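You operate a simulated robot arm through the tools that you are given. There is no shell and no other tool.

You are at the controls of a simulated robot arm. One attempt, no reset.

## Task
Start the puzzle game: cartridge into the console, console on, input 1, television on.
Fine: leave the other cartridges and the plugs.

The check looks at the end state, three seconds after you hand in, the way a careful person would. Anything else that was tipped, shoved, dropped, spilled or broken makes it a failure.

## Robot
A 7-joint arm with a fingered hand, fixed in place. Base frame: the origin is on the floor under the middle of its stand, x ahead of it, y to its left, z up; the work surface is at about z = 700. Readings come in mm, rad, newtons and seconds.
With the tool pointing down near the work surface it reaches from about 220 to 780 mm from the base axis. Its first joint turns from -2.897 to 2.897 rad. Payload 4 kg.
The TCP is the grasp point between the finger pads, 28 mm short of the fingertips. In the tool frame z runs along the fingers and y along their closing line. The gripper opens to 168 mm; its body begins 79 mm behind the TCP. The gripper is a hand of 4 fingers: y runs from the thumb to the fingers, the wrist lies at [0, 0, -249] in the tool frame, and closing takes about 1.5 s.
Orientation is that of the tool frame in the base frame, as a unit quaternion [w, x, y, z]. With the fingers straight down and closing along the base's y, the tool's x points along the base's -x, its y along +y and its z along -z.

## Interface
- The arm moves only by the tool arm_command. Its arguments are lists of equal length, an entry for each row: "xyz": the shift along the base's x, y, z in units of 300 mm (1.0 is 300 mm), a list of three; "turn": the turn, a rotation vector about the base's x, y, z in units of 180 degrees (1.0 is 180 degrees), a list of three; "claw": the opening, from 0 (shut) to 1 (fully open). In form: {"xyz": [[dx, dy, dz], ...], "turn": [[ax, ay, az], ...], "claw": [claw, ...]}. A call has 1 to 20 rows; each row is the pose to reach, as a shift and turn from the pose commanded when the call began. A call with a number of a shift or a turn outside -1 to 1 is refused whole. Rows are played at 5 a second. More than 50 mm and 0.15 rad between two rows, or a gripper value outside its range, and nothing of the call is played. Where a pose cannot be reached the arm comes as near as it can. A force on the tool above 90 N (or 10 N above the force at the start of the call, whichever is more), or a blocked arm, ends the call early, and 0.2 s more pass. The fingers move at their own pace (about 153 mm/s each) and stop on an object; they squeeze with about 24 N. The grip force told is the motor's: it shows also when the fingers shut on nothing. Time passes only in rows, and 0.2 s behind the last, so rows that repeat a pose let the fingers close. It gives the time, the measured TCP pose, the force on the tool (base axes), the opening and the grip force at its end, in the units of the frame above (readings bear some noise), with the torque about the TCP (base axes, N m) and any sound that the robot's microphone picked up, and new pictures: "show" is both (left out), scene, wrist or none.
- Cameras (640 x 400 px; columns grow to the right, rows downward): "scene" is fixed at [220.2, 648.9, 1314.2]; the picture's right is [-0.82, -0.57, 0.00], its down [-0.40, 0.57, -0.72] and it looks along [0.41, -0.59, -0.70] (base axes); focal length 350 px, centre (320, 200). "wrist" rides on the gripper at [60, -60, -110] in the tool frame; the picture's right is [0.71, 0.71, 0.00], its down [-0.56, 0.56, -0.61] and it looks along [-0.43, 0.43, 0.79] (tool axes); focal length 265 px, centre (320, 200). There is no depth. A picture from a camera that has moved, and an enlarged one, comes with that camera's place and axes in the base frame and with its lens.
- move_column(by): slides the trunk up (or, below 0, down) by that many mm; the arm rides with it, the base frame stays. It gives what a move gives, with no picture.
- hand_shape(shape): the hand has 4 fingers and takes this shape, open, in about a second: jaw (thumb against the fingers, like two jaws); tri (thumb and two fingers); tip (a fingertip pinch); poke (one finger out to press); point (the index stretched); flat (the hand flat); cup (the hand cupped); fist (a fist). The gripper value then closes the fingers along that shape, each until it touches; the sizes above hold for jaw. It gives what a move gives, with no picture.
- enlarge(camera, box): a new picture of the part [left, top, right, bottom] of that camera's present view, enlarged. No time passes.
- hand_in(): hands the job in; it is judged then, once.

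Nothing tells you positions but the pictures and the camera data. Unless the task says otherwise, let go and move clear before handing in.

The tools are called as a command line: name --argument value ..., lists and objects as JSON in quotes. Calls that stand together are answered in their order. arm_command: Moves the arm, as the interface text tells. Its arguments: {"type":"object","properties":{"xyz":{"type":"array","items":{"type":"array","items":{"type":"number"}}},"turn":{"type":"array","items":{"type":"array","items":{"type":"number"}}},"claw":{"type":"array","items":{"type":"number"}},"show":{"type":"string","enum":["both","scene","wrist","none"]}},"required":["xyz","turn","claw"]} The other tools are called the same way: move_column (by) moves the trunk up or down; hand_shape (shape) gives the hand a shape; enlarge (camera, box) takes an enlarged picture of a part of a camera's view; hand_in () hands the job in.

At the start:

```text
clock: 0.0
tcp_pos: [430.0, 155.1, 1005.1]
orientation: [0.001, 0.0, 1.0, -0.001]
force: [-0.1, 0.3, 0.5]
moment: [-0.02, -0.01, 0.0]
finger_gap: 168.1
finger_force: 0.0
shape: jaw
trunk travel left (down, up): [-500.0, 90.0]
```

scene: 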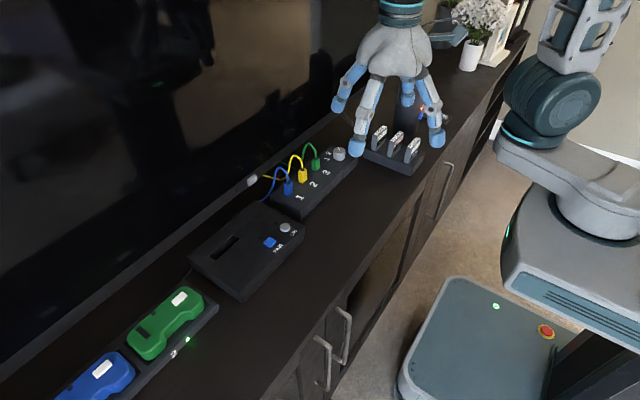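
wrist: 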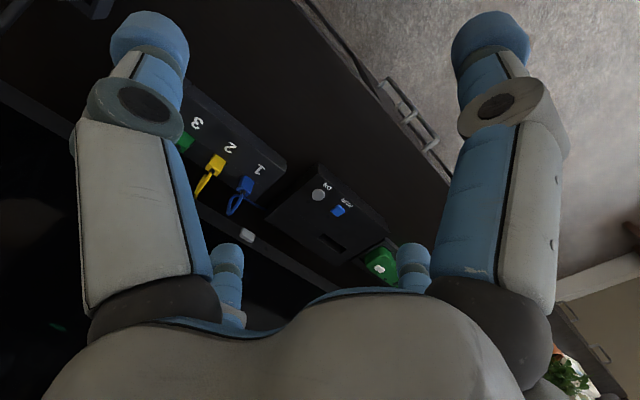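

I see a TV bench with a console (slot, power button, LED), an input switch box with plugs 1-2-3 and a knob, a rack with cartridges, and two controllers. I'll enlarge the parts to identify details before moving.

enlarge --camera "scene" --box '[330, 100, 450, 180]'

enlarge --camera "scene" --box '[180, 130, 360, 310]'

enlarge --camera "scene" --box '[40, 270, 240, 400]'

enlarge --camera "wrist" --box '[160, 80, 460, 300]'

```text
5.00 times, centred on (390, 140) of scene
camera zoom: at [220.2, 648.9, 1314.2], right [-0.82, -0.57, 0.0], down [-0.4, 0.57, -0.72], along [0.41, -0.59, -0.7], focal length 1752 px, centre (-30, 500)
```

zoom: 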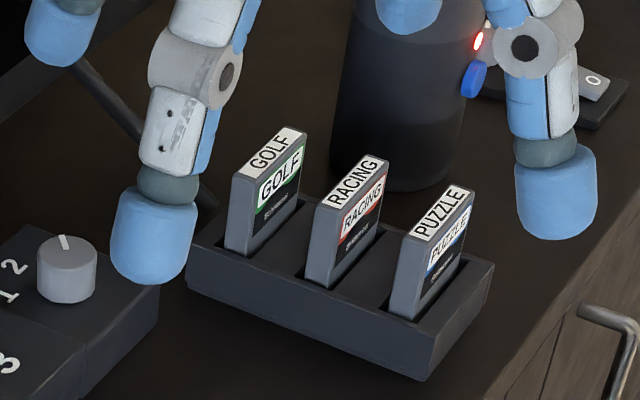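

```text
2.22 times, centred on (270, 220) of scene
camera zoom: at [220.2, 648.9, 1314.2], right [-0.82, -0.57, 0.0], down [-0.4, 0.57, -0.72], along [0.41, -0.59, -0.7], focal length 779 px, centre (431, 156)
```

zoom: 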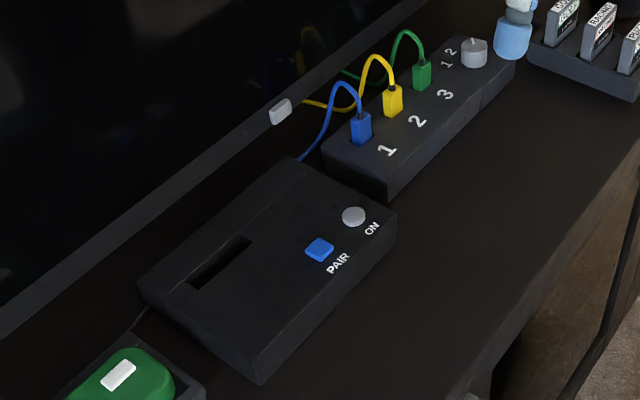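

```text
3.08 times, centred on (140, 335) of scene
camera zoom: at [220.2, 648.9, 1314.2], right [-0.82, -0.57, 0.0], down [-0.4, 0.57, -0.72], along [0.41, -0.59, -0.7], focal length 1078 px, centre (874, -215)
```

zoom: 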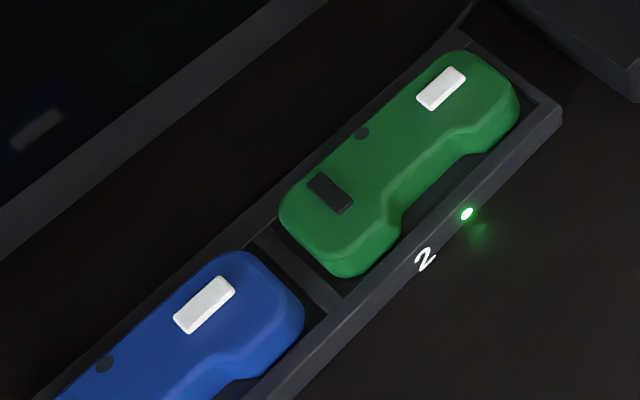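

```text
1.82 times, centred on (310, 190) of wrist
camera zoom: at [369.7, 94.8, 1114.7], right [-0.71, 0.71, 0.0], down [0.56, 0.56, 0.61], along [0.43, 0.43, -0.79], focal length 483 px, centre (338, 218)
```

zoom: 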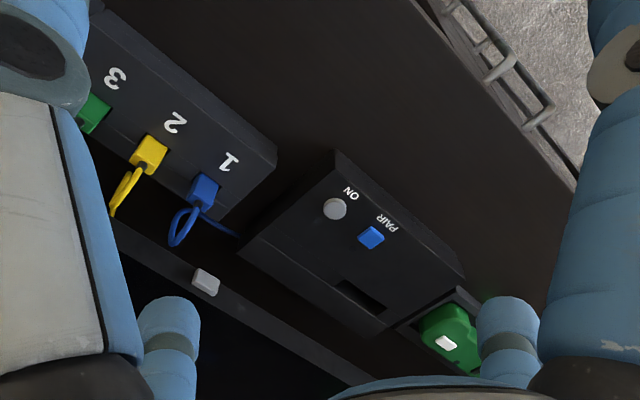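

I take the rack with PUZZLE at about x≈455, y≈-130, console at x 540–670, y 258–450, with its ON button near (569, 279). Now I look at the objects behind the hand, to find how the TV is switched on.

enlarge --camera "scene" --box '[390, 0, 550, 130]'

enlarge --camera "scene" --box '[220, 130, 300, 210]'

enlarge --camera "scene" --box '[290, 130, 370, 190]'

enlarge --camera "wrist" --box '[60, 0, 140, 50]'

```text
3.08 times, centred on (470, 65) of scene
camera zoom: at [220.2, 648.9, 1314.2], right [-0.82, -0.57, 0.0], down [-0.4, 0.57, -0.72], along [0.41, -0.59, -0.7], focal length 1078 px, centre (-142, 615)
```

zoom: 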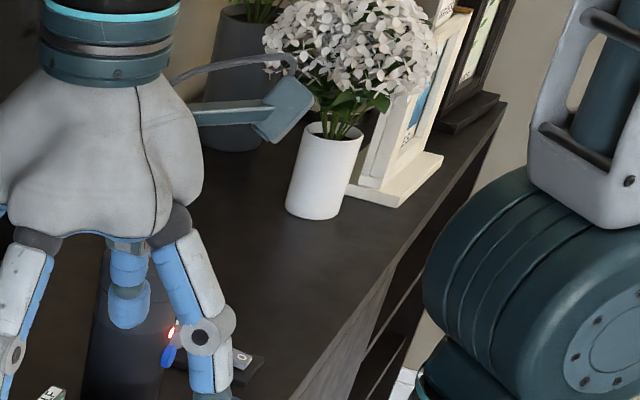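

```text
5.00 times, centred on (260, 170) of scene
camera zoom: at [220.2, 648.9, 1314.2], right [-0.82, -0.57, 0.0], down [-0.4, 0.57, -0.72], along [0.41, -0.59, -0.7], focal length 1752 px, centre (620, 350)
```

zoom: 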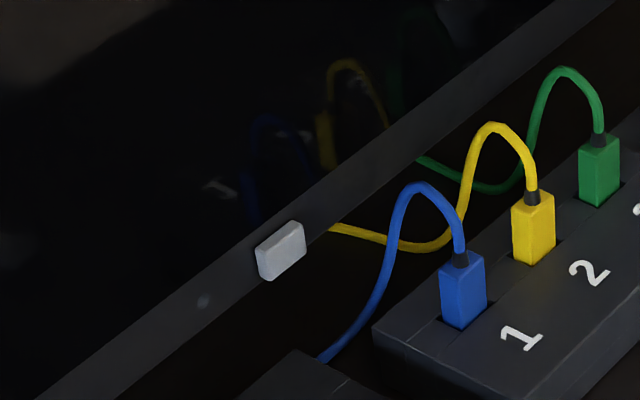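

```text
6.67 times, centred on (330, 160) of scene
camera zoom: at [220.2, 648.9, 1314.2], right [-0.82, -0.57, 0.0], down [-0.4, 0.57, -0.72], along [0.41, -0.59, -0.7], focal length 2337 px, centre (253, 467)
```

zoom: 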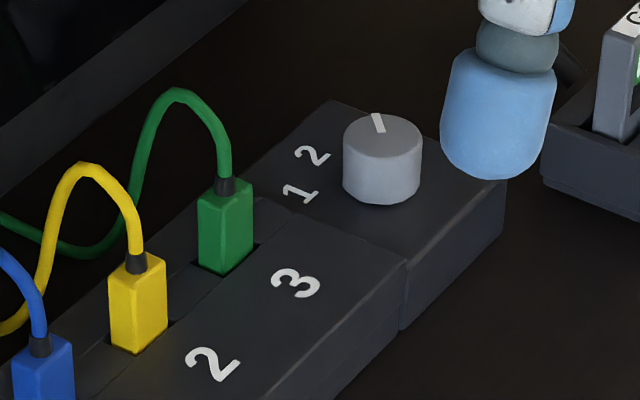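

```text
8.00 times, centred on (100, 25) of wrist
camera zoom: at [369.7, 94.8, 1114.7], right [-0.71, 0.71, 0.0], down [0.56, 0.56, 0.61], along [0.43, 0.43, -0.79], focal length 2123 px, centre (2080, 1600)
```

zoom: 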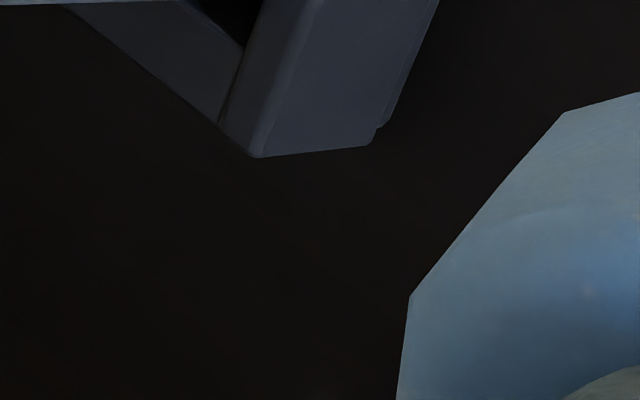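

The knob's pointer seems to be on 3 (toward +x −y), with 1 at +x +y. I still need to see what is behind the hand, so I raise it and move it back a little.

arm_command --xyz '[[-0.06, 0.1, 0.1], [-0.12, 0.2, 0.2], [-0.18, 0.3, 0.3], [-0.24, 0.4, 0.4]]' --turn '[[0, 0, 0], [0, 0, 0], [0, 0, 0], [0, 0, 0]]' --claw '[1, 1, 1, 1]'

```text
clock: 1.0
tcp_pos: [357.2, 275.0, 1125.0]
orientation: [0.0, 0.0, 1.0, -0.001]
force: [-0.8, -0.3, 0.9]
moment: [-0.02, -0.03, 0.02]
finger_gap: 167.8
finger_force: 0.1
shape: jaw
trunk travel left (down, up): [-500.0, 90.0]
camera wrist: at [297.7, 215.5, 1233.9], right [-0.71, 0.71, 0.0], down [0.56, 0.56, 0.61], along [0.43, 0.43, -0.79], focal length 265 px, centre (320, 200)
```

scene: 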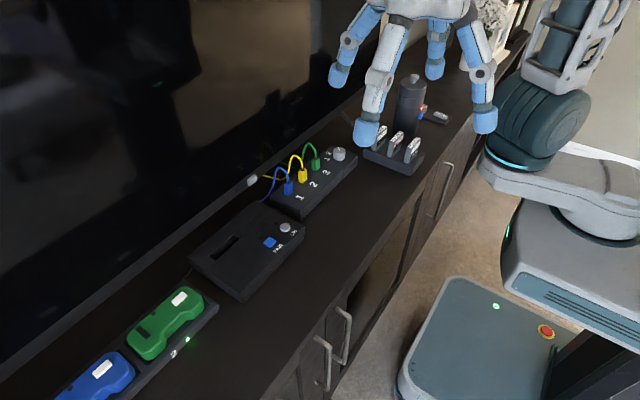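
wrist: 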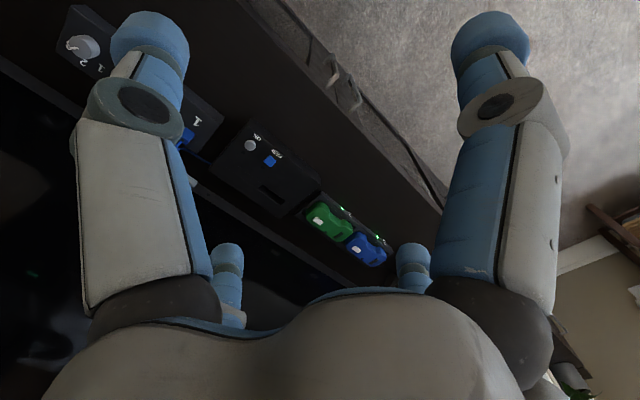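

enlarge --camera "scene" --box '[380, 60, 480, 140]'

enlarge --camera "wrist" --box '[50, 0, 130, 80]'

enlarge --camera "scene" --box '[180, 190, 310, 310]'

enlarge --camera "scene" --box '[340, 110, 440, 190]'

```text
5.00 times, centred on (430, 100) of scene
camera zoom: at [220.2, 648.9, 1314.2], right [-0.82, -0.57, 0.0], down [-0.4, 0.57, -0.72], along [0.41, -0.59, -0.7], focal length 1752 px, centre (-230, 700)
```

zoom: 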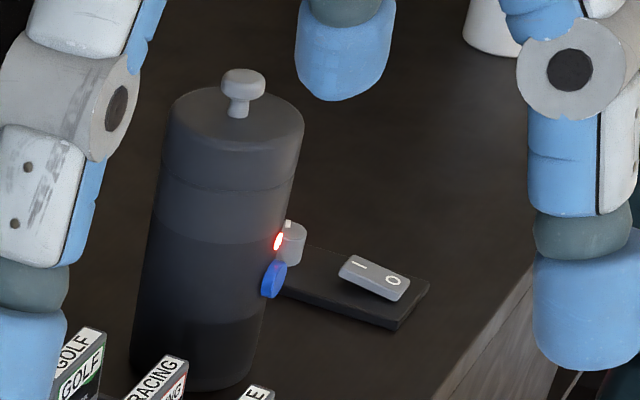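

```text
5.00 times, centred on (90, 40) of wrist
camera zoom: at [297.7, 215.5, 1233.9], right [-0.71, 0.71, 0.0], down [0.56, 0.56, 0.61], along [0.43, 0.43, -0.79], focal length 1327 px, centre (1470, 1000)
```

zoom: 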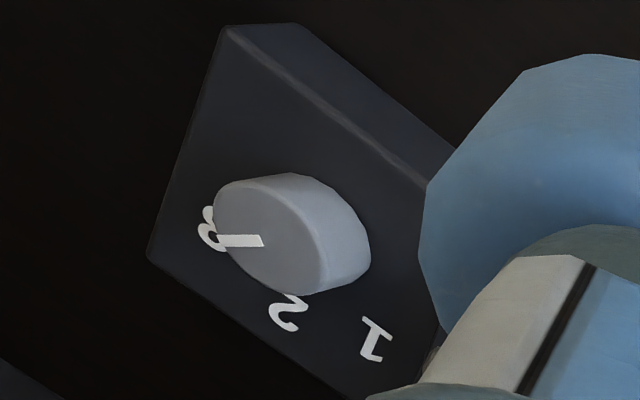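

```text
3.33 times, centred on (245, 250) of scene
camera zoom: at [220.2, 648.9, 1314.2], right [-0.82, -0.57, 0.0], down [-0.4, 0.57, -0.72], along [0.41, -0.59, -0.7], focal length 1168 px, centre (570, 33)
```

zoom: 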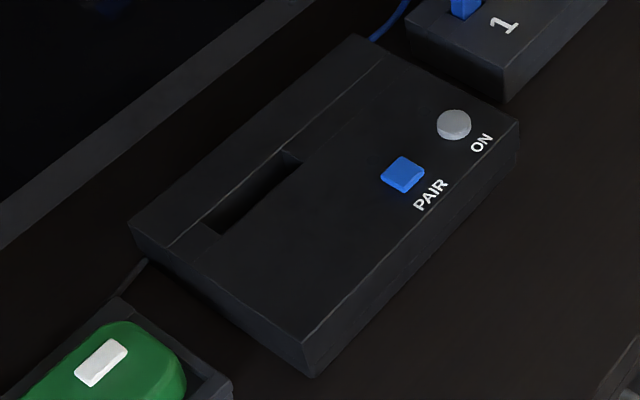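

```text
5.00 times, centred on (390, 150) of scene
camera zoom: at [220.2, 648.9, 1314.2], right [-0.82, -0.57, 0.0], down [-0.4, 0.57, -0.72], along [0.41, -0.59, -0.7], focal length 1752 px, centre (-30, 450)
```

zoom: 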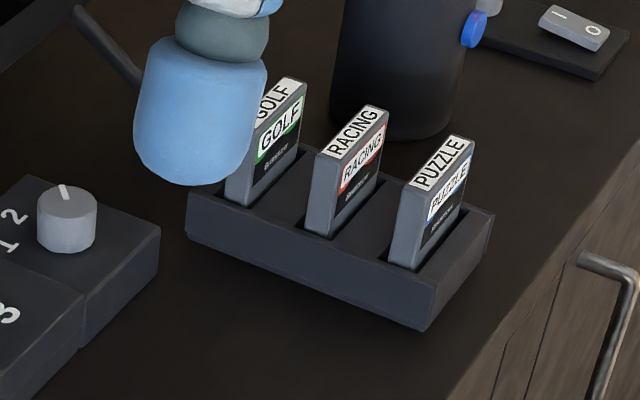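

The knob points to 3 and must go to 1; the grey block on the TV's lower bezel looks like the TV button, and the I/O rocker seems to belong to something else by the black cylinder. I try hand shapes in free air to see which fingers close.

hand_shape --shape "tip"

```text
clock: 1.9
tcp_pos: [359.0, 274.2, 1124.6]
orientation: [0.0, 0.0, 1.0, 0.0]
force: [0.3, -0.4, -0.4]
moment: [0.0, 0.01, 0.01]
finger_gap: 167.8
finger_force: 0.0
shape: tip
trunk travel left (down, up): [-500.0, 90.0]
```

arm_command --xyz '[[0, 0, 0]]' --turn '[[0, 0, 0]]' --claw '[1]'

arm_command --xyz '[[0, 0, 0], [0, 0, 0], [0, 0, 0], [0, 0, 0], [0, 0, 0]]' --turn '[[0, 0, 0], [0, 0, 0], [0, 0, 0], [0, 0, 0], [0, 0, 0]]' --claw '[0.5, 0.5, 0.5, 0.5, 0.5]'

```text
clock: 2.3
tcp_pos: [358.3, 273.5, 1123.2]
orientation: [0.0, 0.001, 1.0, -0.001]
force: [-0.4, 0.2, -0.7]
moment: [-0.01, 0.01, 0.0]
finger_gap: 167.6
finger_force: 0.1
shape: tip
trunk travel left (down, up): [-500.0, 90.0]
camera wrist: at [298.4, 214.5, 1233.7], right [-0.71, 0.71, 0.0], down [0.56, 0.56, 0.61], along [0.43, 0.43, -0.79], focal length 265 px, centre (320, 200)
```

scene: 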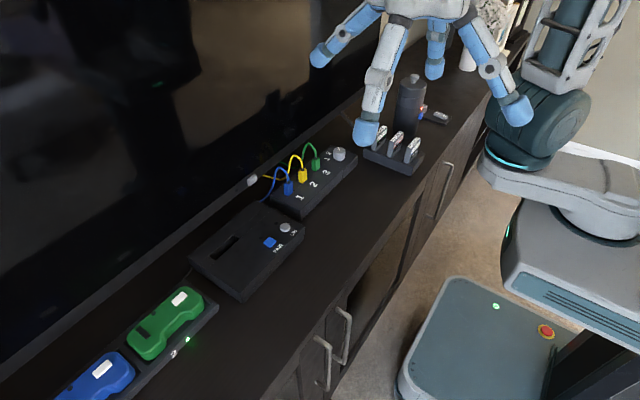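
wrist: 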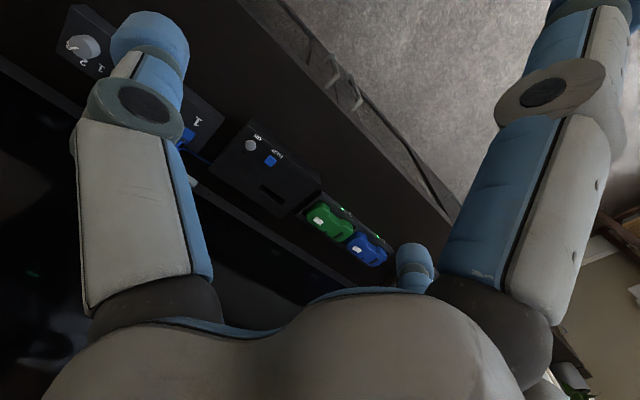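

```text
clock: 3.5
tcp_pos: [358.5, 273.6, 1123.6]
orientation: [0.0, 0.0, 1.0, 0.0]
force: [0.2, 1.1, 0.1]
moment: [-0.04, 0.0, -0.03]
finger_gap: 84.7
finger_force: 0.0
shape: tip
trunk travel left (down, up): [-500.0, 90.0]
camera wrist: at [298.4, 214.5, 1233.6], right [-0.71, 0.71, 0.0], down [0.56, 0.56, 0.61], along [0.43, 0.43, -0.79], focal length 265 px, centre (320, 200)
```

scene: 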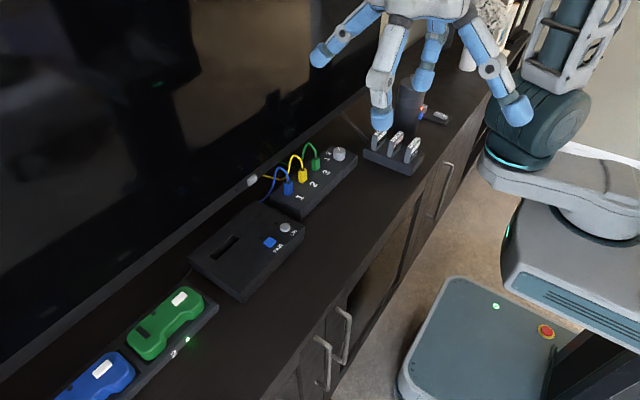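
wrist: 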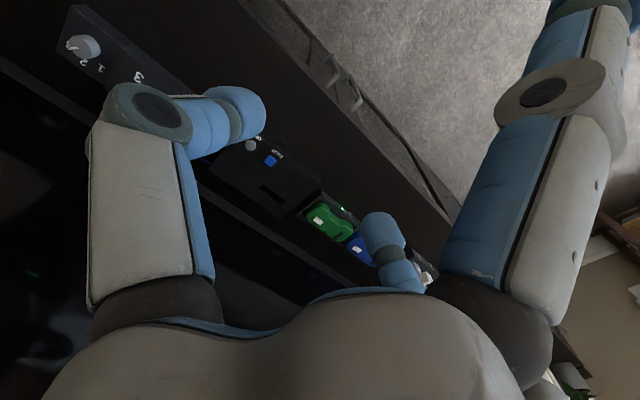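

"tip" pinches thumb and +y finger along the base's y with the other two fingers splayed along ±x. I look at the other shapes too before choosing.

hand_shape --shape "poke"

arm_command --xyz '[[0, 0, 0], [0, 0, 0]]' --turn '[[0, 0, 0], [0, 0, 0]]' --claw '[1, 1]'

hand_shape --shape "tri"

arm_command --xyz '[[0, 0, 0], [0, 0, 0], [0, 0, 0], [0, 0, 0]]' --turn '[[0, 0, 0], [0, 0, 0], [0, 0, 0], [0, 0, 0]]' --claw '[0.5, 0.5, 0.5, 0.5]'

hand_shape --shape "jaw"

arm_command --xyz '[[0, 0, 0], [0, 0, 0], [0, 0, 0], [0, 0, 0], [0, 0, 0]]' --turn '[[0, 0, 0], [0, 0, 0], [0, 0, 0], [0, 0, 0], [0, 0, 0]]' --claw '[0.4, 0.4, 0.4, 0.4, 0.4]'

```text
clock: 4.4
tcp_pos: [358.4, 273.7, 1122.8]
orientation: [-0.001, 0.0, 1.0, 0.0]
force: [-1.2, 0.5, 0.4]
moment: [0.04, 0.0, -0.01]
finger_gap: 0.0
finger_force: 0.0
shape: poke
trunk travel left (down, up): [-500.0, 90.0]
```

```text
clock: 5.0
tcp_pos: [359.2, 273.4, 1125.0]
orientation: [0.0, 0.0, 1.0, 0.0]
force: [-0.6, -0.2, -0.3]
moment: [-0.01, 0.02, -0.04]
finger_gap: 0.0
finger_force: 0.0
shape: poke
trunk travel left (down, up): [-500.0, 90.0]
camera wrist: at [298.4, 214.5, 1233.6], right [-0.71, 0.71, 0.0], down [0.56, 0.56, 0.61], along [0.43, 0.43, -0.79], focal length 265 px, centre (320, 200)
```

scene: 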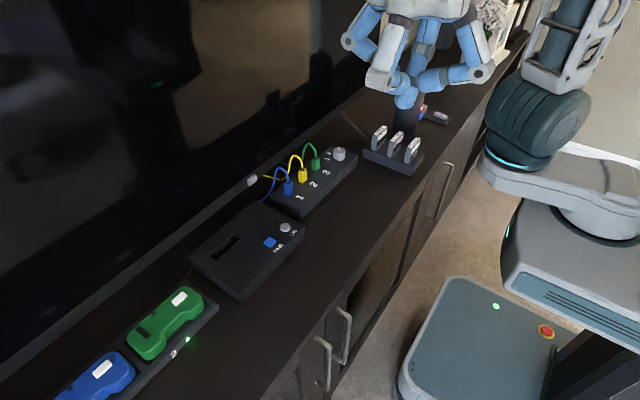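
wrist: 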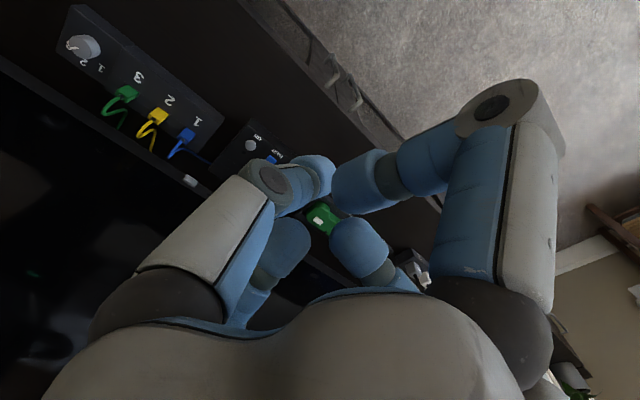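

```text
clock: 5.9
tcp_pos: [358.1, 273.8, 1124.0]
orientation: [0.0, 0.0, 1.0, 0.0]
force: [-0.1, 0.1, -0.5]
moment: [0.0, -0.01, 0.0]
finger_gap: 167.7
finger_force: 0.0
shape: tri
trunk travel left (down, up): [-500.0, 90.0]
```

```text
clock: 6.9
tcp_pos: [359.0, 273.4, 1124.4]
orientation: [0.001, 0.0, 1.0, 0.0]
force: [0.2, -0.1, -0.2]
moment: [-0.01, 0.01, -0.02]
finger_gap: 84.7
finger_force: 0.1
shape: tri
trunk travel left (down, up): [-500.0, 90.0]
camera wrist: at [298.4, 214.5, 1233.7], right [-0.71, 0.71, 0.0], down [0.56, 0.56, 0.61], along [0.43, 0.43, -0.79], focal length 265 px, centre (320, 200)
```

scene: 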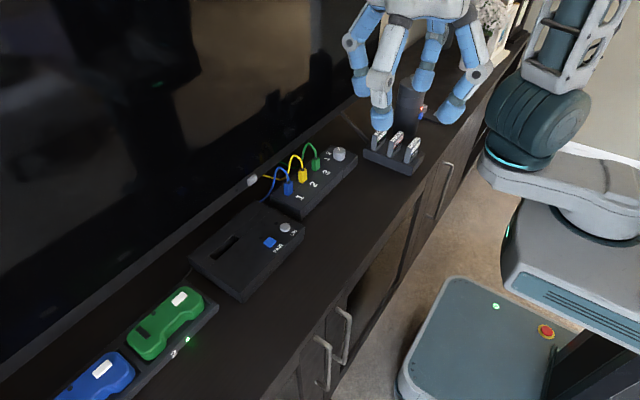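
wrist: 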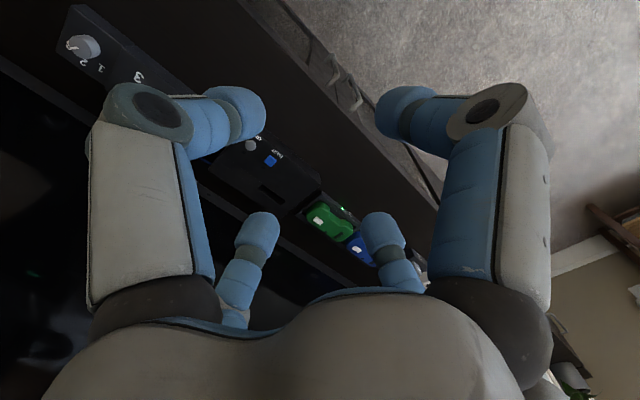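

```text
clock: 7.8
tcp_pos: [357.5, 272.5, 1123.9]
orientation: [0.0, 0.0, 1.0, 0.0]
force: [0.1, 0.3, 0.6]
moment: [0.01, -0.02, 0.04]
finger_gap: 167.7
finger_force: 0.0
shape: jaw
trunk travel left (down, up): [-500.0, 90.0]
```

```text
clock: 9.0
tcp_pos: [359.6, 274.0, 1123.5]
orientation: [-0.001, 0.0, 1.0, 0.0]
force: [-0.4, 0.0, -0.4]
moment: [-0.01, 0.0, 0.02]
finger_gap: 67.2
finger_force: 0.2
shape: jaw
trunk travel left (down, up): [-500.0, 90.0]
camera wrist: at [298.4, 214.5, 1233.6], right [-0.71, 0.71, 0.0], down [0.56, 0.56, 0.61], along [0.43, 0.43, -0.79], focal length 265 px, centre (320, 200)
```

scene: 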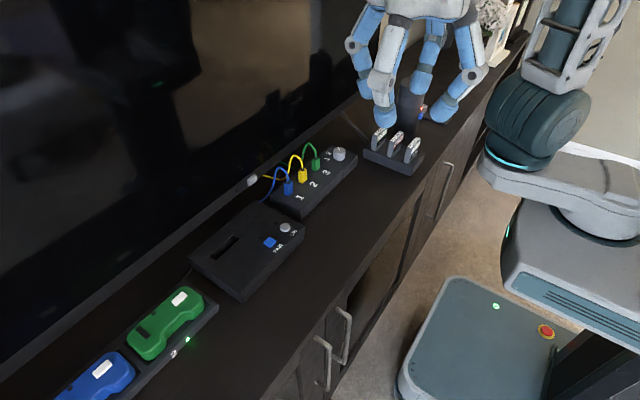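
wrist: 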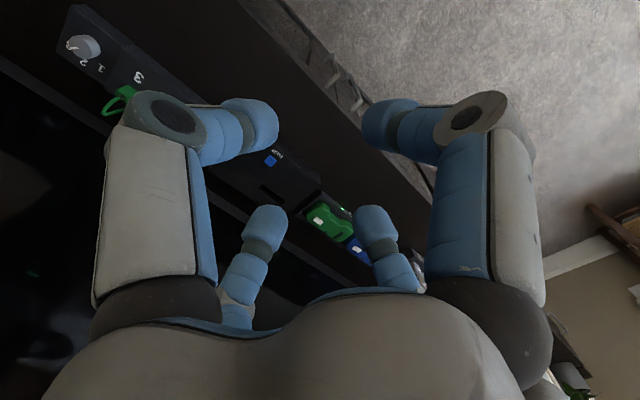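

Jaw closes all four fingers radially; tip moves only two. I check how wide the hand's knuckles are when nearly closed in tip, since the TV is close behind the console slot.

hand_shape --shape "tip"

arm_command --xyz '[[0, 0, 0], [0, 0, 0], [0, 0, 0], [0, 0, 0], [0, 0, 0], [0, 0, 0]]' --turn '[[0, 0, 0], [0, 0, 0], [0, 0, 0], [0, 0, 0], [0, 0, 0], [0, 0, 0]]' --claw '[0.12, 0.12, 0.12, 0.12, 0.12, 0.12]'

enlarge --camera "scene" --box '[300, 0, 560, 160]'

```text
clock: 9.9
tcp_pos: [358.4, 274.0, 1124.8]
orientation: [0.0, 0.0, 1.0, 0.0]
force: [1.0, 0.6, -0.6]
moment: [-0.01, -0.01, -0.05]
finger_gap: 167.7
finger_force: 0.1
shape: tip
trunk travel left (down, up): [-500.0, 90.0]
```

```text
clock: 11.3
tcp_pos: [359.0, 274.3, 1123.7]
orientation: [0.0, 0.0, 1.0, -0.001]
force: [-0.1, -0.1, 0.0]
moment: [0.01, -0.01, 0.02]
finger_gap: 20.4
finger_force: 0.0
shape: tip
trunk travel left (down, up): [-500.0, 90.0]
camera wrist: at [298.4, 214.5, 1233.6], right [-0.71, 0.71, 0.0], down [0.56, 0.56, 0.61], along [0.43, 0.43, -0.79], focal length 265 px, centre (320, 200)
```

scene: 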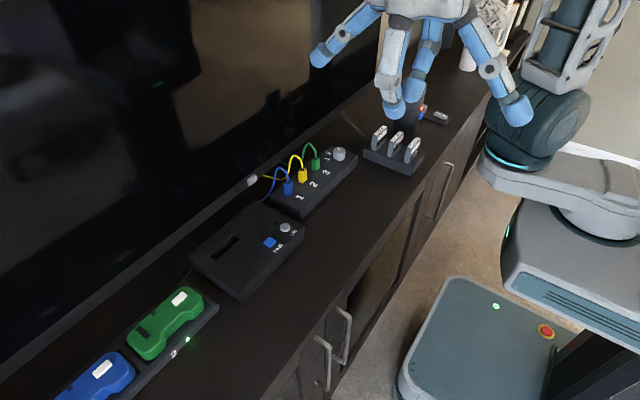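
wrist: 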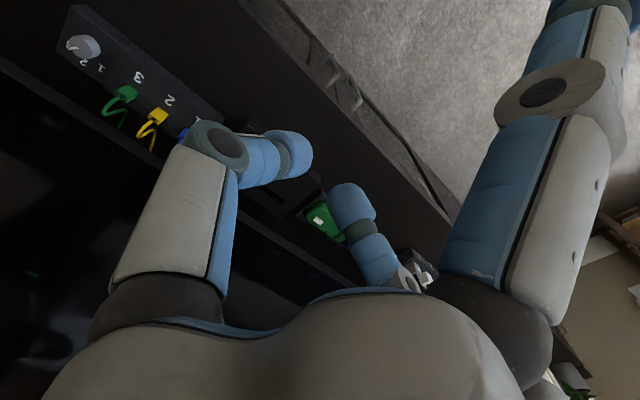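

```text
2.46 times, centred on (430, 80) of scene
camera zoom: at [220.2, 648.9, 1314.2], right [-0.82, -0.57, 0.0], down [-0.4, 0.57, -0.72], along [0.41, -0.59, -0.7], focal length 863 px, centre (49, 495)
```

zoom: 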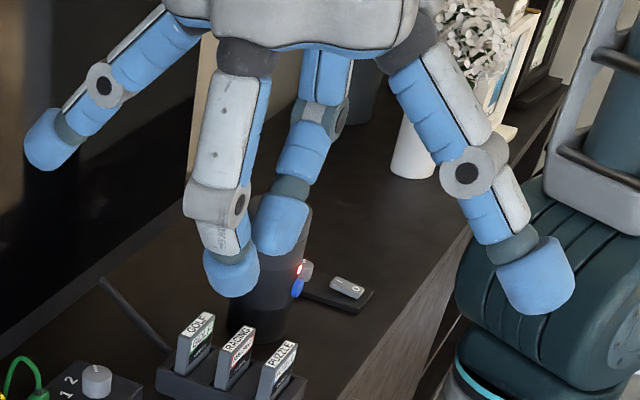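

With "tip" nearly shut the hand's half-width along the closing line is about 64 mm, and the TV bezel lies about 57–63 mm behind the slot, so I'll pinch the cartridge across its thickness (closing along base x) and watch the TV clearance. Now I turn the hand by −90° and go above the rack for a close look.

arm_command --xyz '[[0.027, -0.083, -0.02], [0.054, -0.166, -0.04], [0.081, -0.249, -0.06], [0.108, -0.332, -0.08], [0.135, -0.415, -0.1], [0.162, -0.498, -0.12], [0.189, -0.581, -0.14], [0.216, -0.664, -0.16], [0.243, -0.747, -0.18], [0.27, -0.83, -0.2], [0.297, -0.913, -0.22], [0.32, -0.99, -0.24]]' --turn '[[0, 0, -0.042], [0, 0, -0.084], [0, 0, -0.126], [0, 0, -0.168], [0, 0, -0.21], [0, 0, -0.252], [0, 0, -0.294], [0, 0, -0.336], [0, 0, -0.378], [0, 0, -0.42], [0, 0, -0.462], [0, 0, -0.5]]' --claw '[0.2, 0.2, 0.2, 0.2, 0.2, 0.2, 0.2, 0.2, 0.2, 0.2, 0.2, 0.2]'

```text
clock: 13.9
tcp_pos: [454.5, -23.4, 1055.0]
orientation: [0.001, 0.707, 0.707, 0.0]
force: [-0.2, 0.1, 0.0]
moment: [0.02, 0.01, 0.01]
finger_gap: 33.2
finger_force: 0.0
shape: tip
trunk travel left (down, up): [-500.0, 90.0]
camera wrist: at [394.2, 38.3, 1164.1], right [0.71, 0.71, 0.0], down [0.56, -0.56, 0.61], along [0.43, -0.44, -0.79], focal length 265 px, centre (320, 200)
```

scene: 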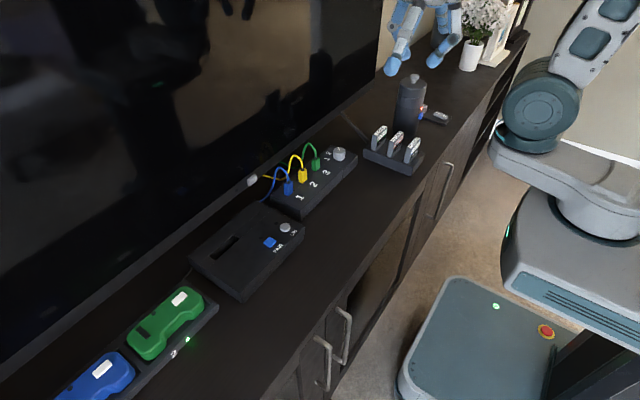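
wrist: 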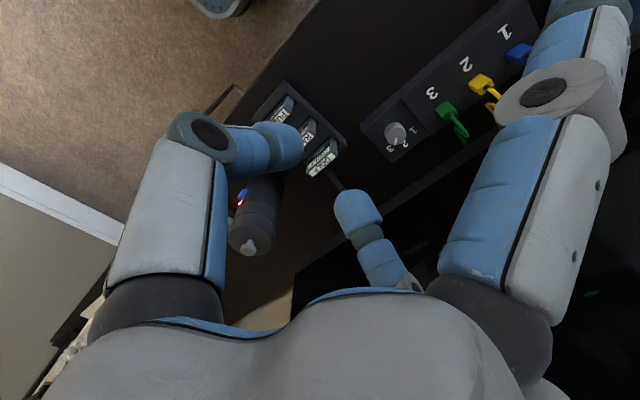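

enlarge --camera "wrist" --box '[240, 70, 360, 190]'

enlarge --camera "scene" --box '[355, 110, 435, 180]'

enlarge --camera "wrist" --box '[340, 20, 560, 180]'

```text
3.33 times, centred on (300, 130) of wrist
camera zoom: at [394.2, 38.3, 1164.1], right [0.71, 0.71, 0.0], down [0.56, -0.56, 0.61], along [0.43, -0.44, -0.79], focal length 885 px, centre (387, 433)
```

zoom: 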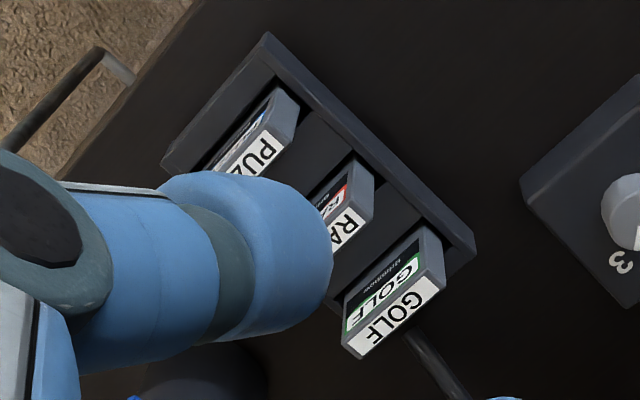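

```text
5.71 times, centred on (395, 145) of scene
camera zoom: at [220.2, 648.9, 1314.2], right [-0.82, -0.57, 0.0], down [-0.4, 0.57, -0.72], along [0.41, -0.59, -0.7], focal length 2003 px, centre (-109, 514)
```

zoom: 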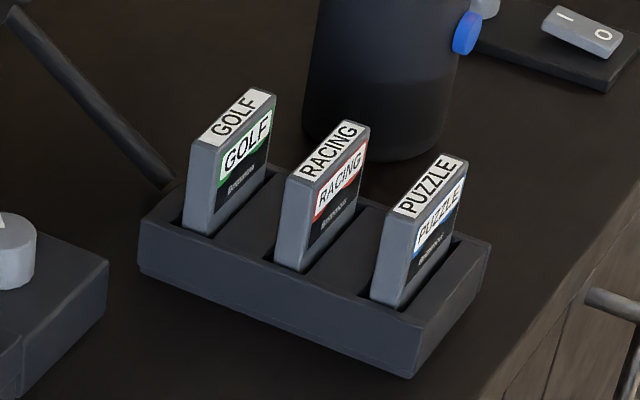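

```text
2.50 times, centred on (450, 100) of wrist
camera zoom: at [394.2, 38.3, 1164.1], right [0.71, 0.71, 0.0], down [0.56, -0.56, 0.61], along [0.43, -0.44, -0.79], focal length 664 px, centre (-5, 450)
```

zoom: 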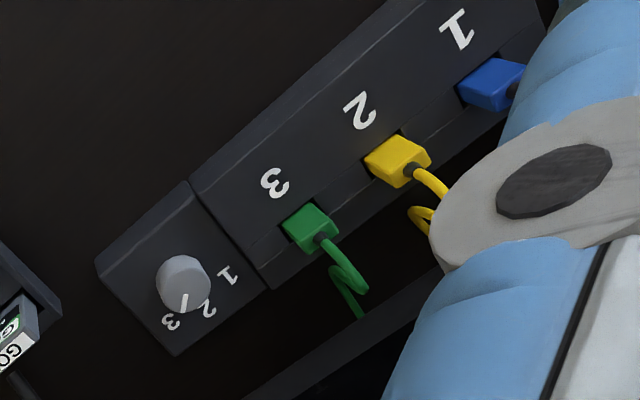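

The cartridge tops come out at z≈782: PUZZLE centred at (453.5, −116), 12.5 mm thick, 59 mm wide, 50 mm from RACING; rack top is z≈734. I need the finger profile to judge the gap to RACING, so I bring the hand into the scene camera's view.

arm_command --xyz '[[0, 0.12, -0.1], [0, 0.24, -0.2], [0, 0.36, -0.3], [0, 0.41, -0.35], [0, 0.41, -0.35], [0, 0.41, -0.35]]' --turn '[[0, 0, 0], [0, 0, 0], [0, 0, 0], [0, 0, 0], [0, 0, 0], [0, 0, 0]]' --claw '[0.1, 0.1, 0.1, 0.1, 0.1, 0.1]'

enlarge --camera "scene" --box '[300, 40, 480, 170]'

enlarge --camera "wrist" --box '[180, 60, 460, 260]'

```text
clock: 15.3
tcp_pos: [454.8, 100.9, 947.4]
orientation: [0.0, 0.707, 0.707, 0.0]
force: [-0.2, 0.0, 0.2]
moment: [0.01, 0.01, -0.02]
finger_gap: 17.1
finger_force: 0.0
shape: tip
trunk travel left (down, up): [-500.0, 90.0]
camera wrist: at [393.6, 162.0, 1057.7], right [0.71, 0.71, 0.0], down [0.56, -0.56, 0.61], along [0.43, -0.43, -0.79], focal length 265 px, centre (320, 200)
```

scene: 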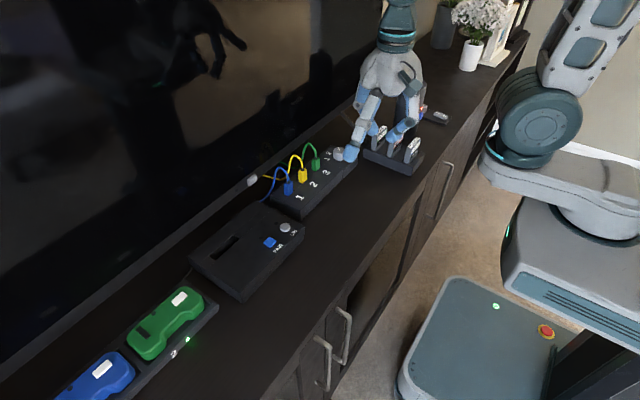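
wrist: 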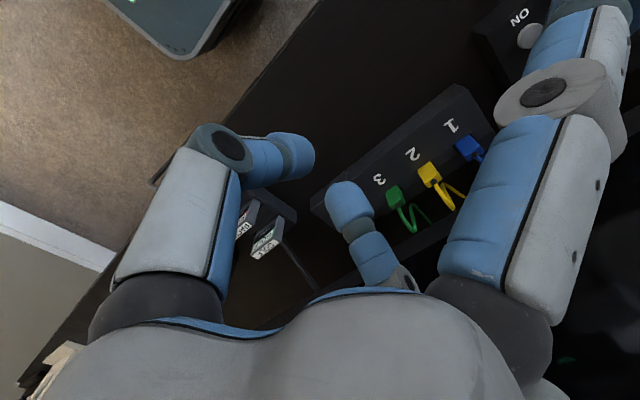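

```text
3.08 times, centred on (390, 105) of scene
camera zoom: at [220.2, 648.9, 1314.2], right [-0.82, -0.57, 0.0], down [-0.4, 0.57, -0.72], along [0.41, -0.59, -0.7], focal length 1078 px, centre (105, 492)
```

zoom: 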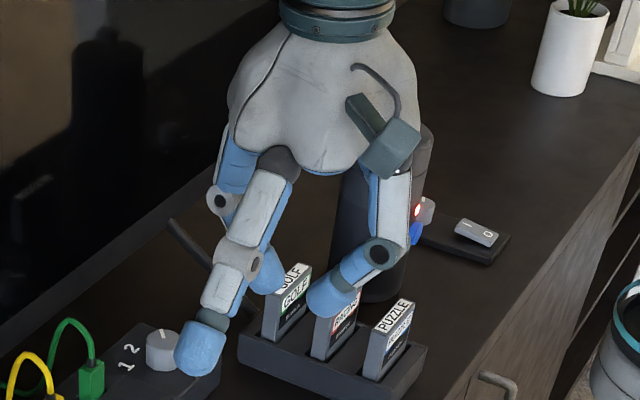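

```text
2.00 times, centred on (320, 160) of wrist
camera zoom: at [393.6, 162.0, 1057.7], right [0.71, 0.71, 0.0], down [0.56, -0.56, 0.61], along [0.43, -0.43, -0.79], focal length 531 px, centre (320, 280)
```

zoom: 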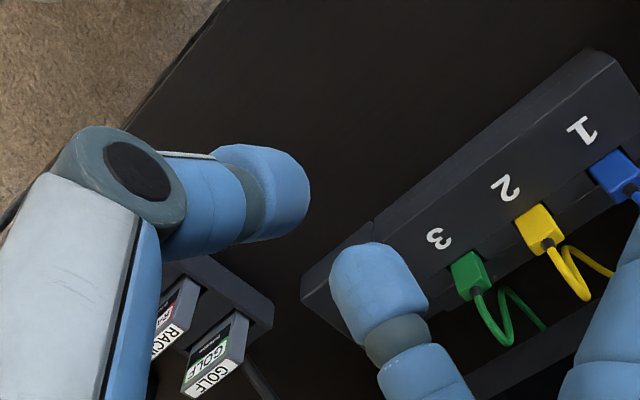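

The fingers lean outward about 32–36°, so I lean the hand back 20° (palm toward the robot): that makes the finger beside RACING nearly upright and also keeps the hand off the TV later. I now go above PUZZLE in that pose.

arm_command --xyz '[[-0.003, -0.12, -0.03], [-0.006, -0.24, -0.06], [-0.01, -0.36, -0.1], [-0.013, -0.48, -0.14], [-0.016, -0.6, -0.18], [-0.02, -0.723, -0.225], [-0.02, -0.723, -0.225]]' --turn '[[0, -0.02, 0], [0, -0.04, 0], [0, -0.06, 0], [0, -0.08, 0], [0, -0.1, 0], [0, -0.111, 0], [0, -0.111, 0]]' --claw '[0.13, 0.13, 0.13, 0.13, 0.13, 0.13, 0.13]'

enlarge --camera "scene" --box '[350, 40, 490, 180]'

enlarge --camera "wrist" --box '[220, 60, 420, 200]'

```text
clock: 16.9
tcp_pos: [447.1, -117.1, 879.8]
orientation: [0.123, 0.697, 0.696, 0.123]
force: [0.0, 0.4, 0.1]
moment: [0.07, 0.01, -0.02]
finger_gap: 22.0
finger_force: 0.0
shape: tip
trunk travel left (down, up): [-500.0, 90.0]
camera wrist: at [353.5, -56.8, 961.6], right [0.66, 0.71, 0.24], down [0.31, -0.56, 0.77], along [0.68, -0.43, -0.59], focal length 265 px, centre (320, 200)
```

scene: 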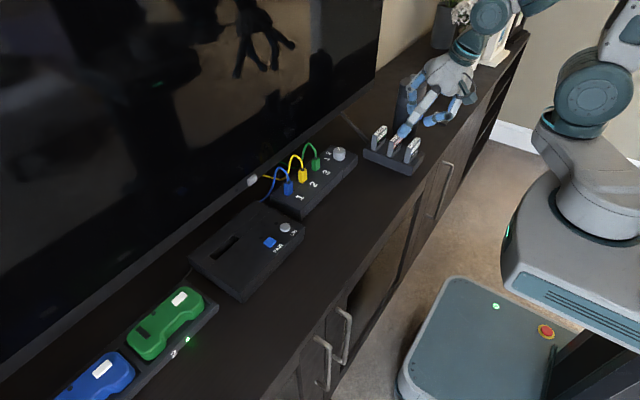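
wrist: 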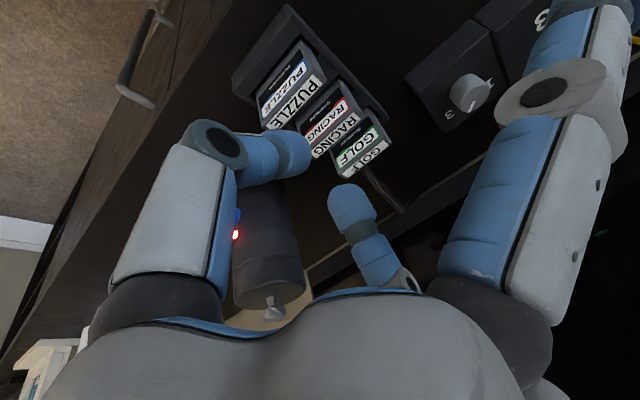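

```text
2.86 times, centred on (420, 110) of scene
camera zoom: at [220.2, 648.9, 1314.2], right [-0.82, -0.57, 0.0], down [-0.4, 0.57, -0.72], along [0.41, -0.59, -0.7], focal length 1002 px, centre (34, 457)
```

zoom: 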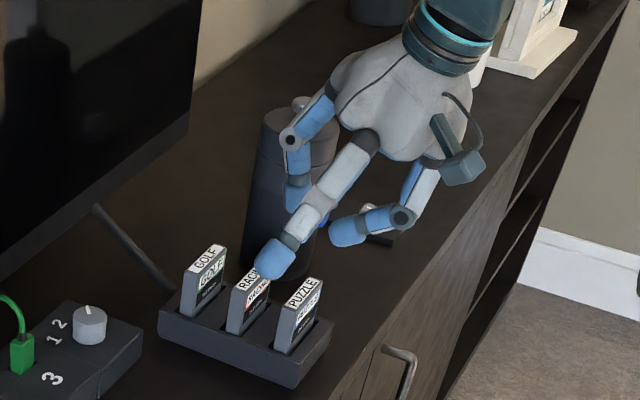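

```text
2.86 times, centred on (320, 130) of wrist
camera zoom: at [353.5, -56.8, 961.6], right [0.66, 0.71, 0.24], down [0.31, -0.56, 0.77], along [0.68, -0.43, -0.59], focal length 758 px, centre (320, 400)
```

zoom: 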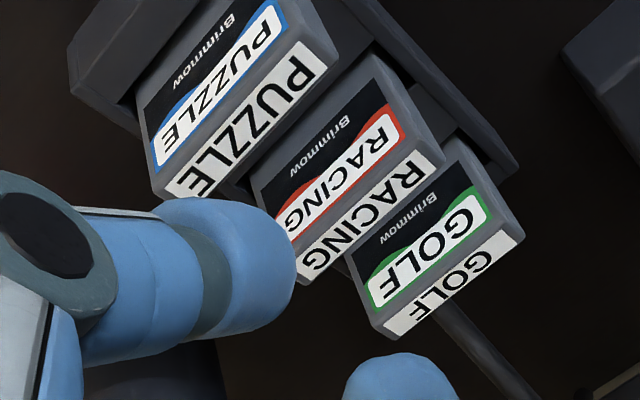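

The camera geometry agrees with the model to about 1–2 mm; the pinch point is centred over PUZZLE. I descend partway and check the finger gap against RACING.

arm_command --xyz '[[0.005, 0.003, -0.08], [0.005, 0.003, -0.16], [0.005, 0.003, -0.22], [0.005, 0.003, -0.26], [0.005, 0.003, -0.26]]' --turn '[[0, 0, 0], [0, 0, 0], [0, 0, 0], [0, 0, 0], [0, 0, 0]]' --claw '[0.13, 0.13, 0.13, 0.13, 0.13]'

enlarge --camera "scene" --box '[350, 80, 470, 180]'

enlarge --camera "wrist" --box '[220, 60, 420, 220]'

```text
clock: 18.1
tcp_pos: [448.5, -115.6, 800.8]
orientation: [0.122, 0.697, 0.696, 0.124]
force: [0.0, 0.1, 1.1]
moment: [-0.01, 0.02, -0.01]
finger_gap: 21.5
finger_force: 0.1
shape: tip
trunk travel left (down, up): [-500.0, 90.0]
camera wrist: at [354.8, -54.6, 884.4], right [0.67, 0.71, 0.24], down [0.31, -0.56, 0.77], along [0.68, -0.44, -0.59], focal length 265 px, centre (320, 200)
```

scene: 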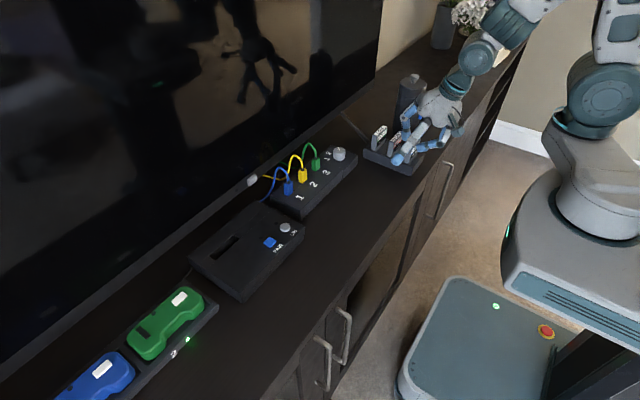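
wrist: 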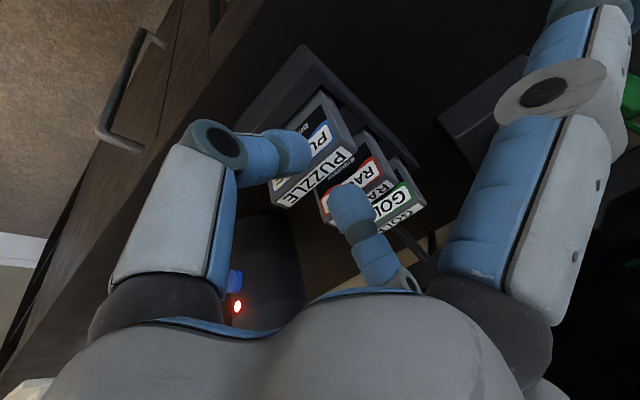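

```text
4.00 times, centred on (410, 130) of scene
camera zoom: at [220.2, 648.9, 1314.2], right [-0.82, -0.57, 0.0], down [-0.4, 0.57, -0.72], along [0.41, -0.59, -0.7], focal length 1402 px, centre (-40, 480)
```

zoom: 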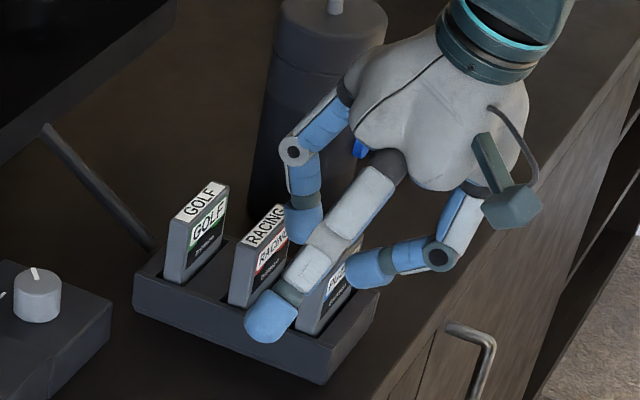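

```text
2.50 times, centred on (320, 140) of wrist
camera zoom: at [354.8, -54.6, 884.4], right [0.67, 0.71, 0.24], down [0.31, -0.56, 0.77], along [0.68, -0.44, -0.59], focal length 664 px, centre (320, 350)
```

zoom: 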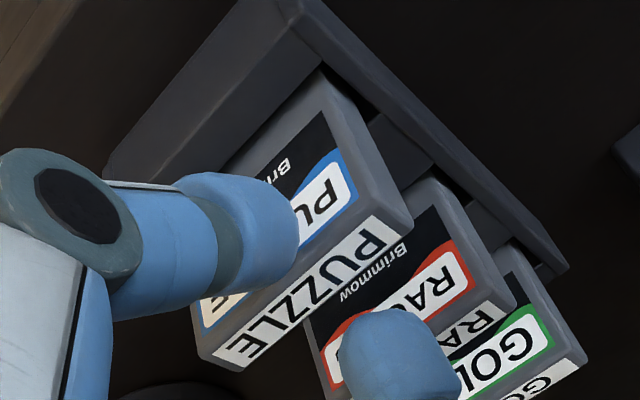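

The +x fingertip is between PUZZLE and RACING with about 3–4 mm each side, and the thumb is in front of PUZZLE. I descend the last 25 mm slowly.

arm_command --xyz '[[0, 0, -0.025], [0, 0, -0.05], [0, 0, -0.07], [0, 0, -0.083], [0, 0, -0.083]]' --turn '[[0, 0, 0], [0, 0, 0], [0, 0, 0], [0, 0, 0], [0, 0, 0]]' --claw '[0.13, 0.13, 0.13, 0.13, 0.13]'

enlarge --camera "scene" --box '[350, 80, 470, 180]'

enlarge --camera "wrist" --box '[220, 60, 420, 220]'

```text
clock: 19.3
tcp_pos: [449.9, -114.8, 776.8]
orientation: [0.123, 0.696, 0.697, 0.124]
force: [-0.8, -0.4, 0.1]
moment: [-0.05, 0.02, -0.01]
finger_gap: 21.7
finger_force: 0.1
shape: tip
trunk travel left (down, up): [-500.0, 90.0]
camera wrist: at [355.2, -54.8, 860.0], right [0.66, 0.71, 0.24], down [0.31, -0.56, 0.77], along [0.68, -0.43, -0.59], focal length 265 px, centre (320, 200)
```

scene: 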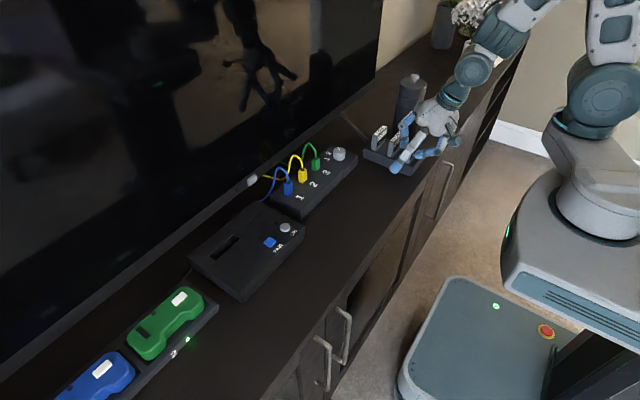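
wrist: 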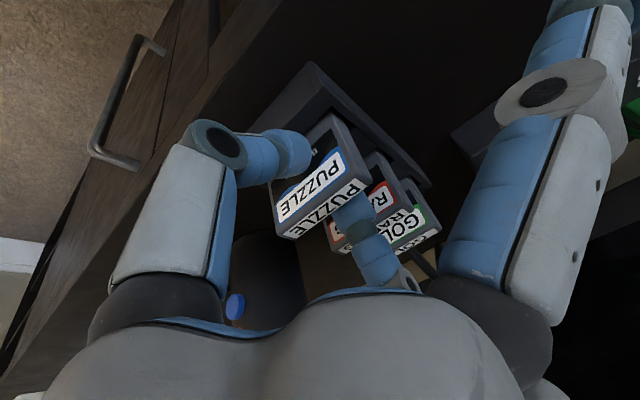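

```text
4.00 times, centred on (410, 130) of scene
camera zoom: at [220.2, 648.9, 1314.2], right [-0.82, -0.57, 0.0], down [-0.4, 0.57, -0.72], along [0.41, -0.59, -0.7], focal length 1402 px, centre (-40, 480)
```

zoom: 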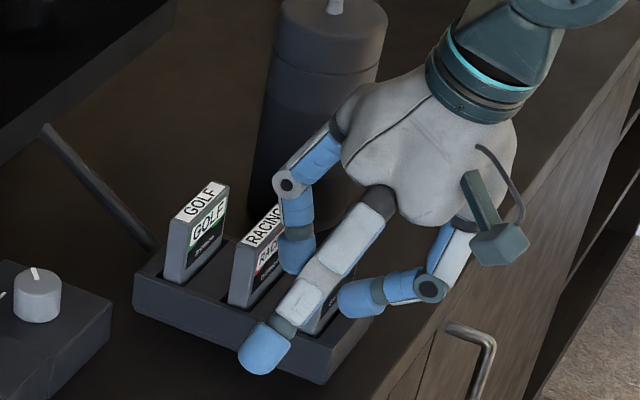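

```text
2.50 times, centred on (320, 140) of wrist
camera zoom: at [355.2, -54.8, 860.0], right [0.66, 0.71, 0.24], down [0.31, -0.56, 0.77], along [0.68, -0.43, -0.59], focal length 664 px, centre (320, 350)
```

zoom: 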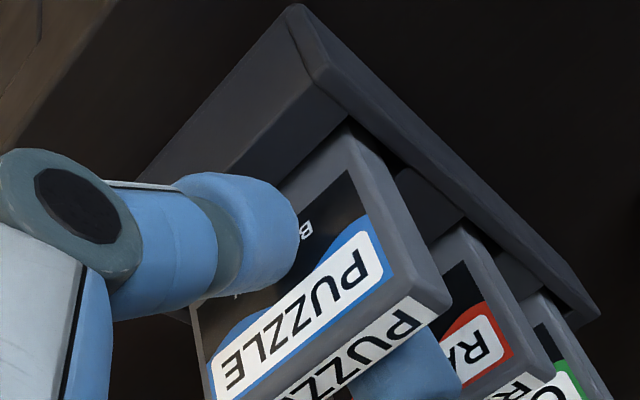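

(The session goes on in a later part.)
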